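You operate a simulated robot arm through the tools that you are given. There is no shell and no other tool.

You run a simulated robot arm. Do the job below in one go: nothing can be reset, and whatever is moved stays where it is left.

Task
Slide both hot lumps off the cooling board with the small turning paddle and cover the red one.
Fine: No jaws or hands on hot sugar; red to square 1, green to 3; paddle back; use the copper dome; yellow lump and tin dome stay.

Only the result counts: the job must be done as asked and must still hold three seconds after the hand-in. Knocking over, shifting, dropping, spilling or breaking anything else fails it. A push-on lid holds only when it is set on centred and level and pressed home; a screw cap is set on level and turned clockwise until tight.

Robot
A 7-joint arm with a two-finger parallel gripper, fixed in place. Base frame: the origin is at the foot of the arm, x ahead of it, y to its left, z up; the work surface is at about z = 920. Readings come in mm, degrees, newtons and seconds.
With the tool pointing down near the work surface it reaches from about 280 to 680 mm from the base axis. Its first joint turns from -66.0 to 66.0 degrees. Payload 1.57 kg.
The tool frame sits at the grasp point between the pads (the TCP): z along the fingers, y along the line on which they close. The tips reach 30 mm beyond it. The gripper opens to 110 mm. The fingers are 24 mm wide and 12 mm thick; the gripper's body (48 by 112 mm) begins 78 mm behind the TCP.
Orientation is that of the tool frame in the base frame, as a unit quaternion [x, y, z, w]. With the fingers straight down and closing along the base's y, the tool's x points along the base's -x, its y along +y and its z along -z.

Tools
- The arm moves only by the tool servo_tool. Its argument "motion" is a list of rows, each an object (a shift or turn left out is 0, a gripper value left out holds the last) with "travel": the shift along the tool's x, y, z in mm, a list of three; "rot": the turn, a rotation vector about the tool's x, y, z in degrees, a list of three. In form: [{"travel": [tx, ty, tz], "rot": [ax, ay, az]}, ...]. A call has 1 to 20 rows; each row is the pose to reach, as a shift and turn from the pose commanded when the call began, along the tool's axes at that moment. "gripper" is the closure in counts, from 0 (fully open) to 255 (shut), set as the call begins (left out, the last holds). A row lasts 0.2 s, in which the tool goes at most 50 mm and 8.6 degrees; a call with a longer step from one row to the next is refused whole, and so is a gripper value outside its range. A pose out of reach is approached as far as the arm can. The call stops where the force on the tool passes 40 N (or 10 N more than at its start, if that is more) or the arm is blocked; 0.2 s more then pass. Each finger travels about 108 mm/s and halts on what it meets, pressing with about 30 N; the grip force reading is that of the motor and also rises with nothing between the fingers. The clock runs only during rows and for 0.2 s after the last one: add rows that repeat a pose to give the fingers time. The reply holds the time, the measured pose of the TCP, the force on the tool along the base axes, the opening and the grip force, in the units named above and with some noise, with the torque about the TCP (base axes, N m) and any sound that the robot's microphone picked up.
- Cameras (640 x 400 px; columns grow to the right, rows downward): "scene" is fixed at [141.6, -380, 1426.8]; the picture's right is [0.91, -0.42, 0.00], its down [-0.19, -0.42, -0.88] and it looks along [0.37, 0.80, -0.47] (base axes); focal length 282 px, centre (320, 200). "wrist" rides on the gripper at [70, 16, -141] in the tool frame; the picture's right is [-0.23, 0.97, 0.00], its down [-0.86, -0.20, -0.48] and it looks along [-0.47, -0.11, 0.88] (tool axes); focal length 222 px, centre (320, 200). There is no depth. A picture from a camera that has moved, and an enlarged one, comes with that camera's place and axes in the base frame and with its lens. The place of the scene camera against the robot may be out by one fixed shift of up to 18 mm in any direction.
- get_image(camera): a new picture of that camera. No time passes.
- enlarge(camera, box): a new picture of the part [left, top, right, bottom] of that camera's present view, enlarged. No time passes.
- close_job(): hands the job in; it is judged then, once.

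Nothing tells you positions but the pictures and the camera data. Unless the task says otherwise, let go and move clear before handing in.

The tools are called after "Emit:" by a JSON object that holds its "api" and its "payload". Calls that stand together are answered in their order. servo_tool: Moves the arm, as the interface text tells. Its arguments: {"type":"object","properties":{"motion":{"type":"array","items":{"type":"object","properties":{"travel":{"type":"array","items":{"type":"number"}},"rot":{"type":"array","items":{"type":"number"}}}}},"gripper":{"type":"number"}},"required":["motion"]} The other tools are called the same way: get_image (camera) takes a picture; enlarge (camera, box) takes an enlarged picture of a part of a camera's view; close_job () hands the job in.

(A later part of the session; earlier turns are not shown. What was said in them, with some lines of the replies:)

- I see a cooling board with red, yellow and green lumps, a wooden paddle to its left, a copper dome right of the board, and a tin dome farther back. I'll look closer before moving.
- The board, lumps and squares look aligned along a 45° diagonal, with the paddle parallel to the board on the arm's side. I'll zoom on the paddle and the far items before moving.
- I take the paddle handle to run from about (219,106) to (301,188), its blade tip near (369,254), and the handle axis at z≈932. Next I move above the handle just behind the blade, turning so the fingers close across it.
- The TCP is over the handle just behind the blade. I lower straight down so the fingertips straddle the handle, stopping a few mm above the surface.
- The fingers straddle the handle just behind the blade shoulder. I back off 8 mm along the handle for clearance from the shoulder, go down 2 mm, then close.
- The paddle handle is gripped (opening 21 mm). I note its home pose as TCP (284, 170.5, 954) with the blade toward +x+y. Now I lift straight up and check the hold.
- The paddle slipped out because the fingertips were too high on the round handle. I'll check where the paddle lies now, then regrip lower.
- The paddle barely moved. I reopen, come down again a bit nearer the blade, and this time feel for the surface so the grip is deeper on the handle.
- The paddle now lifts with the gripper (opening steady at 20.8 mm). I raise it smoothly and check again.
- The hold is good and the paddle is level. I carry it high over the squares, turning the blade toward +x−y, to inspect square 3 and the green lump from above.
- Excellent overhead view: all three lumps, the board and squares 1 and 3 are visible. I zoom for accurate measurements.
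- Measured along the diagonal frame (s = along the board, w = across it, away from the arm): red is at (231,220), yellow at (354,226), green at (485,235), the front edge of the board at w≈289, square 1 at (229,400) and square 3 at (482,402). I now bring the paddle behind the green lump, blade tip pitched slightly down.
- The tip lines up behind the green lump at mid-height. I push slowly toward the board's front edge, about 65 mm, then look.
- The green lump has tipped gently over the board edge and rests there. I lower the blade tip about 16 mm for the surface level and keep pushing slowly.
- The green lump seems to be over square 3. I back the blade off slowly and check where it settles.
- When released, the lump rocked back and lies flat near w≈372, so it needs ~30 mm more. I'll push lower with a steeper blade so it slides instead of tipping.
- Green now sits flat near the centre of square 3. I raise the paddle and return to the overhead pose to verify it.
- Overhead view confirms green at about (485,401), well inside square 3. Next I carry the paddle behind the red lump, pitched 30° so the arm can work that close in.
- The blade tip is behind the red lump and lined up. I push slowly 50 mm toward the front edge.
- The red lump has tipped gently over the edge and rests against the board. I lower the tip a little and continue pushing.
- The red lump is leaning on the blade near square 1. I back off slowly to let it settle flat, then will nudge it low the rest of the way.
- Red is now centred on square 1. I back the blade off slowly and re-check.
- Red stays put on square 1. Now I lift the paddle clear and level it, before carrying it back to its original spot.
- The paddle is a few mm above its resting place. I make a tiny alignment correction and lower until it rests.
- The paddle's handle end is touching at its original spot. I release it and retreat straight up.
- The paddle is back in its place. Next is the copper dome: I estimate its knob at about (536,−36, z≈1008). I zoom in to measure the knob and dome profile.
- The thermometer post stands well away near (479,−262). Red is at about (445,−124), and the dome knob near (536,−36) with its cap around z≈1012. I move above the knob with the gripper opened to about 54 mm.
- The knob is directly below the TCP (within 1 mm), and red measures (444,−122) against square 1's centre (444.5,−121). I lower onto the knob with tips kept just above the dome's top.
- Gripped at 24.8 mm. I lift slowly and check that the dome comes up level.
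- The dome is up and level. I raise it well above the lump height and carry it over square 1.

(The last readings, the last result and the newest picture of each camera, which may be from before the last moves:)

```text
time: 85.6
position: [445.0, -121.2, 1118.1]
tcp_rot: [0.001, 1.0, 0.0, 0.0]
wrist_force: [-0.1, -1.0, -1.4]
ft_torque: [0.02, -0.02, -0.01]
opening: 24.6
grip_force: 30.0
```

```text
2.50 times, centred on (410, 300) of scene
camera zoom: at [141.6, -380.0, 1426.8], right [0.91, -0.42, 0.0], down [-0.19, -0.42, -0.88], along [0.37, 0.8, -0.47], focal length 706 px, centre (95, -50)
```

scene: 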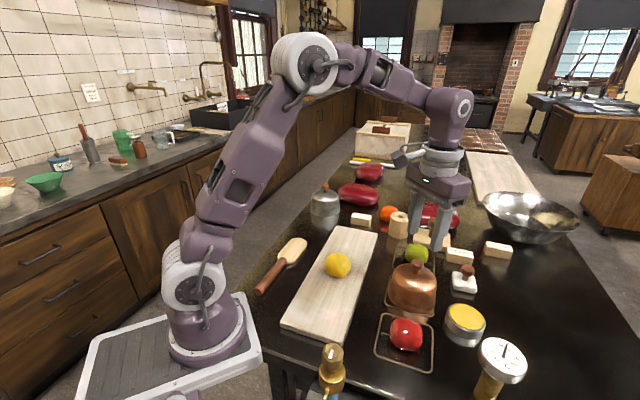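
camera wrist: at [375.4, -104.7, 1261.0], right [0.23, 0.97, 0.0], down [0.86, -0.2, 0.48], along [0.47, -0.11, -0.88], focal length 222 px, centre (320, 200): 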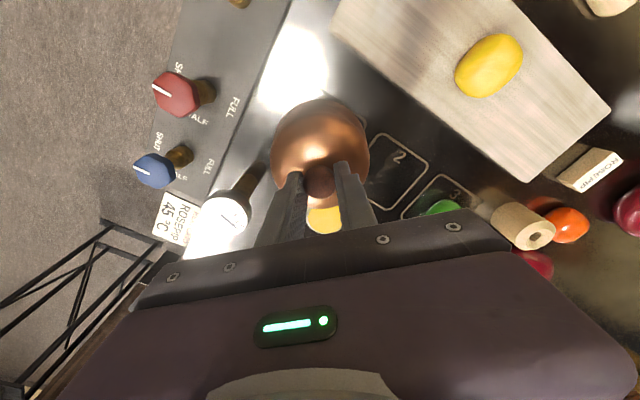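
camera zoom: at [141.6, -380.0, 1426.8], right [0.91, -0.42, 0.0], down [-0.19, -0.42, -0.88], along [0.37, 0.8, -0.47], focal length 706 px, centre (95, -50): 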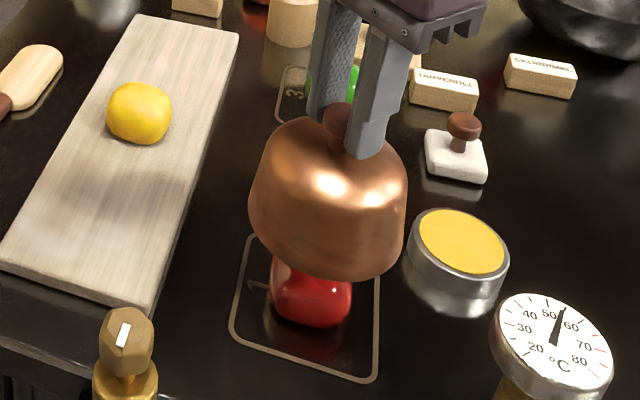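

The dome hangs centred over red. I lower it gently, slowing near the surface.

Emit:
{"api": "servo_tool", "payload": {"motion": [{"travel": [0, 0.5, 8]}, {"travel": [0, 0.5, 20]}, {"travel": [0, 0.5, 33]}, {"travel": [0, 0.5, 46]}, {"travel": [0, 0.5, 58]}, {"travel": [0, 0.5, 68]}, {"travel": [0, 0.5, 76]}, {"travel": [0, 0.5, 82]}, {"travel": [0, 0.5, 86]}, {"travel": [0, 0.5, 88]}, {"travel": [0, 0.5, 88]}]}}

Emit:
{"api": "enlarge", "payload": {"camera": "scene", "box": [340, 240, 480, 400]}}

```text
time: 88.0
position: [445.1, -121.0, 1029.8]
tcp_rot: [-0.001, 1.0, 0.0, 0.0]
wrist_force: [0.0, -1.0, -0.6]
ft_torque: [-0.01, -0.01, 0.01]
opening: 24.5
grip_force: 30.1
```

```text
2.50 times, centred on (410, 320) of scene
camera zoom: at [141.6, -380.0, 1426.8], right [0.91, -0.42, 0.0], down [-0.19, -0.42, -0.88], along [0.37, 0.8, -0.47], focal length 706 px, centre (95, -100)
```

zoom: 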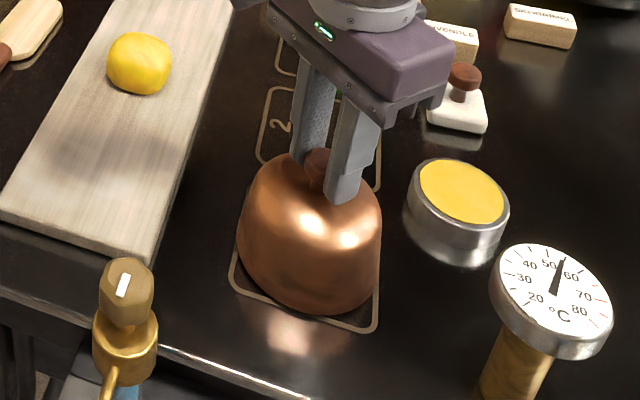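

Emit:
{"api": "servo_tool", "payload": {"motion": [{"travel": [0, 0, 1]}, {"travel": [0, 0, 2]}, {"travel": [0, 0, 3]}, {"travel": [0, 0, 3]}, {"travel": [0, 0, 3]}]}}

Emit:
{"api": "servo_tool", "payload": {"motion": [{"travel": [0, 0, 0.5]}, {"travel": [0, 0, 1]}, {"travel": [0, 0, 1]}]}}

```text
time: 89.2
position: [444.5, -120.9, 1028.2]
tcp_rot: [0.0, 1.0, 0.0, 0.0]
wrist_force: [-0.4, 0.4, -0.7]
ft_torque: [0.01, 0.05, -0.01]
opening: 24.7
grip_force: 29.8
```

```text
time: 90.0
position: [444.4, -120.2, 1027.4]
tcp_rot: [0.001, 1.0, 0.0, 0.0]
wrist_force: [-0.9, 0.0, -1.6]
ft_torque: [-0.05, 0.01, -0.03]
opening: 24.7
grip_force: 30.2
```

Emit:
{"api": "servo_tool", "payload": {"motion": [{"travel": [0, 0, 0.5]}, {"travel": [0, 0, 1]}, {"travel": [0, 0, 1]}]}}

Emit:
{"api": "enlarge", "payload": {"camera": "scene", "box": [380, 280, 450, 350]}}

```text
time: 90.8
position: [445.9, -120.3, 1026.7]
tcp_rot: [0.0, 1.0, -0.001, 0.0]
wrist_force: [-2.5, -0.3, 21.5]
ft_torque: [0.03, -0.02, 0.0]
opening: 24.8
grip_force: 30.0
```

```text
5.71 times, centred on (415, 315) of scene
camera zoom: at [141.2, -379.9, 1426.8], right [0.91, -0.42, 0.0], down [-0.19, -0.42, -0.88], along [0.37, 0.8, -0.47], focal length 1613 px, centre (-223, -457)
```

zoom: 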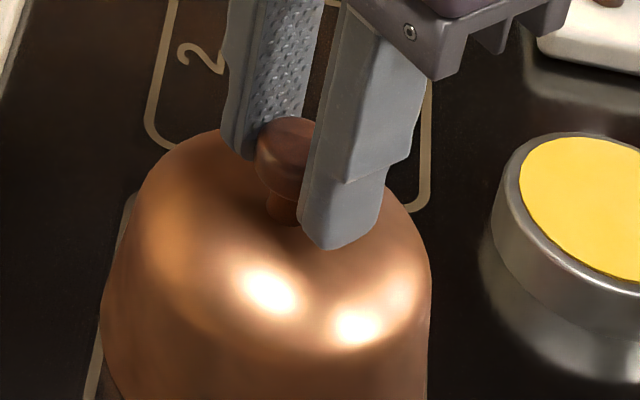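

Firm, level contact (21 N, no torque): the dome is down. I relieve the pressure slightly, release the knob and go straight up.

Emit:
{"api": "servo_tool", "payload": {"motion": [{"travel": [0, 0, -0.4]}, {"travel": [0, 0, -0.8]}, {"travel": [0, 0, -0.8]}]}}

Emit:
{"api": "servo_tool", "payload": {"motion": [{"travel": [0, 0, 0]}, {"travel": [0, 0, 0]}, {"travel": [0, 0, 0]}, {"travel": [0, 0, 0]}], "gripper": 130}}

Emit:
{"api": "servo_tool", "payload": {"motion": [{"travel": [0, 0, -5]}, {"travel": [0, 0, -20]}, {"travel": [0, 0, -45]}, {"travel": [0, 0, -80]}, {"travel": [0, 0, -115]}, {"travel": [0, 0, -150]}, {"travel": [0, 0, -180]}, {"travel": [0, 0, -180]}]}}

Emit:
{"api": "get_image", "payload": {"camera": "scene"}}

Emit:
{"api": "get_image", "payload": {"camera": "wrist"}}

```text
time: 91.6
position: [445.2, -120.1, 1026.9]
tcp_rot: [0.0, 1.0, 0.0, 0.0]
wrist_force: [2.6, -2.3, 6.1]
ft_torque: [-0.09, -0.51, -0.1]
opening: 24.4
grip_force: 30.2
```

```text
time: 92.6
position: [443.8, -121.1, 1027.0]
tcp_rot: [0.0, 1.0, 0.001, 0.0]
wrist_force: [0.3, -0.1, 0.2]
ft_torque: [-0.01, -0.02, 0.0]
opening: 53.7
grip_force: 0.1
```

```text
time: 94.4
position: [444.9, -120.7, 1207.0]
tcp_rot: [0.0, 1.0, 0.0, 0.0]
wrist_force: [-0.6, -0.6, -1.0]
ft_torque: [0.01, 0.02, 0.01]
opening: 53.8
grip_force: 0.1
```

```text
taken
```

scene: 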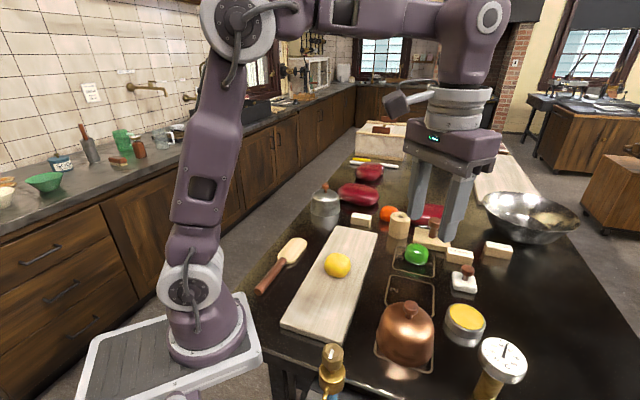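

```text
taken
camera wrist: at [377.0, -103.9, 1349.5], right [0.23, 0.97, 0.0], down [0.86, -0.2, 0.48], along [0.47, -0.11, -0.88], focal length 222 px, centre (320, 200)
```

wrist: 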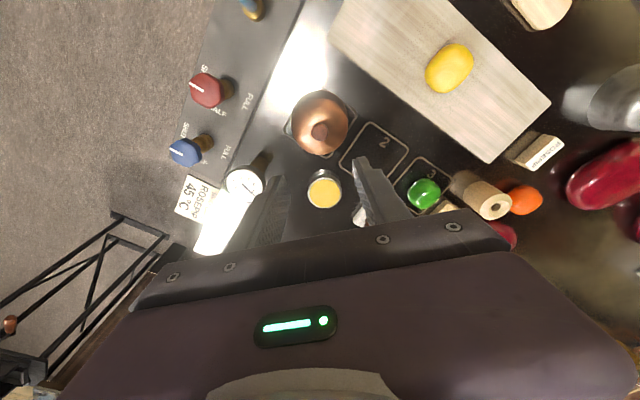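

The dome sits on square 1 over the red lump. The green lump looks a brighter green than before, so I'll look closely at everything before handing in.

Emit:
{"api": "enlarge", "payload": {"camera": "scene", "box": [370, 220, 450, 300]}}

Emit:
{"api": "enlarge", "payload": {"camera": "scene", "box": [340, 280, 480, 400]}}

Emit:
{"api": "enlarge", "payload": {"camera": "wrist", "box": [270, 50, 470, 230]}}

Emit:
{"api": "enlarge", "payload": {"camera": "scene", "box": [240, 170, 400, 340]}}

```text
5.00 times, centred on (410, 260) of scene
camera zoom: at [141.6, -380.0, 1426.8], right [0.91, -0.42, 0.0], down [-0.19, -0.42, -0.88], along [0.37, 0.8, -0.47], focal length 1412 px, centre (-130, -100)
```

zoom: 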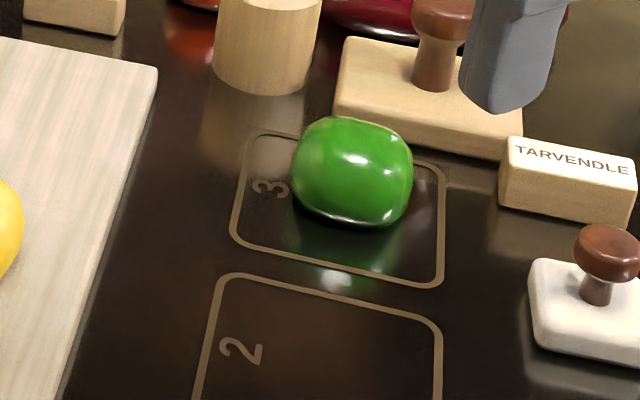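

```text
3.33 times, centred on (410, 340) of scene
camera zoom: at [141.6, -380.0, 1426.8], right [0.91, -0.42, 0.0], down [-0.19, -0.42, -0.88], along [0.37, 0.8, -0.47], focal length 941 px, centre (20, -267)
```

zoom: 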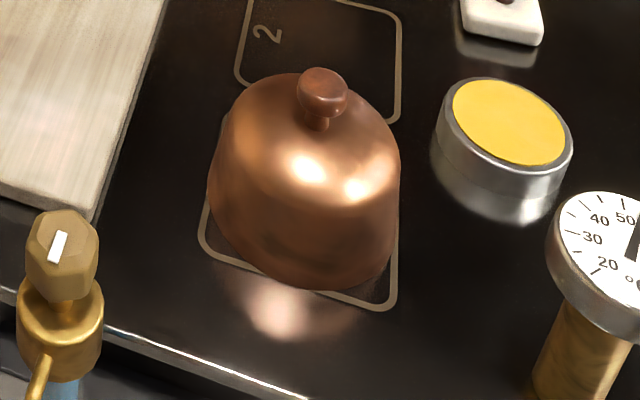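

```text
2.22 times, centred on (370, 140) of wrist
camera zoom: at [377.0, -103.9, 1349.5], right [0.23, 0.97, 0.0], down [0.86, -0.2, 0.48], along [0.47, -0.11, -0.88], focal length 494 px, centre (209, 333)
```

zoom: 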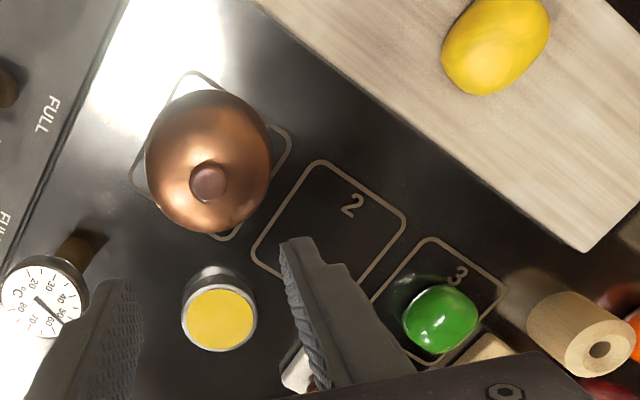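

```text
2.35 times, centred on (320, 255) of scene
camera zoom: at [141.6, -380.0, 1426.8], right [0.91, -0.42, 0.0], down [-0.19, -0.42, -0.88], along [0.37, 0.8, -0.47], focal length 664 px, centre (320, 71)
```

zoom: 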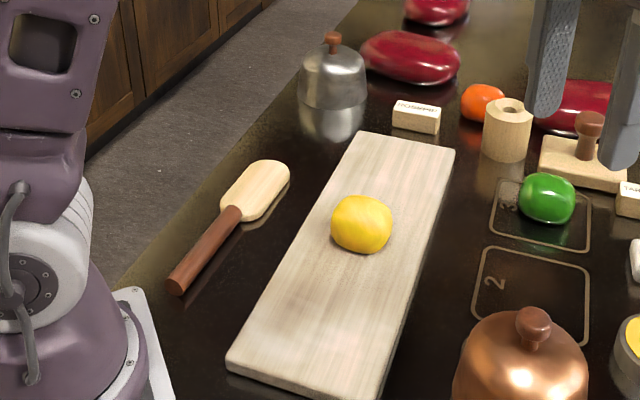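

Everything checks out:
- **Red:** under the copper dome on square 1.
- **Green:** flat inside square 3. Its colour has brightened, but it hasn't moved.
- **Yellow lump and tin dome:** where they started.
- **Paddle:** back in its place.

The gripper is open and clear, so I'm handing in.

Emit:
{"api": "close_job", "payload": {}}

```text
The job is handed in.
```

The job is handed in; no verdict has come back yet. In my last pictures before handing in:

- **Red lump:** I pushed it off the board with the paddle onto square 1. The copper dome sits level over it.
- **Green lump:** I pushed it off with the paddle onto square 3, where it lies flat inside the lines. It had turned a brighter green by the end; I don't know why, but it hadn't moved.
- **Paddle:** it is back in its original spot, within a few millimetres. My first grip slipped while lifting it, which nudged the handle end about 4 mm; the second grip held.
- **Left in place:** the yellow lump and the tin dome were not touched, and I saw nothing else shifted or knocked over.

Only the paddle touched the hot sugar, never the gripper. The gripper ended open and about 180 mm above the dome.
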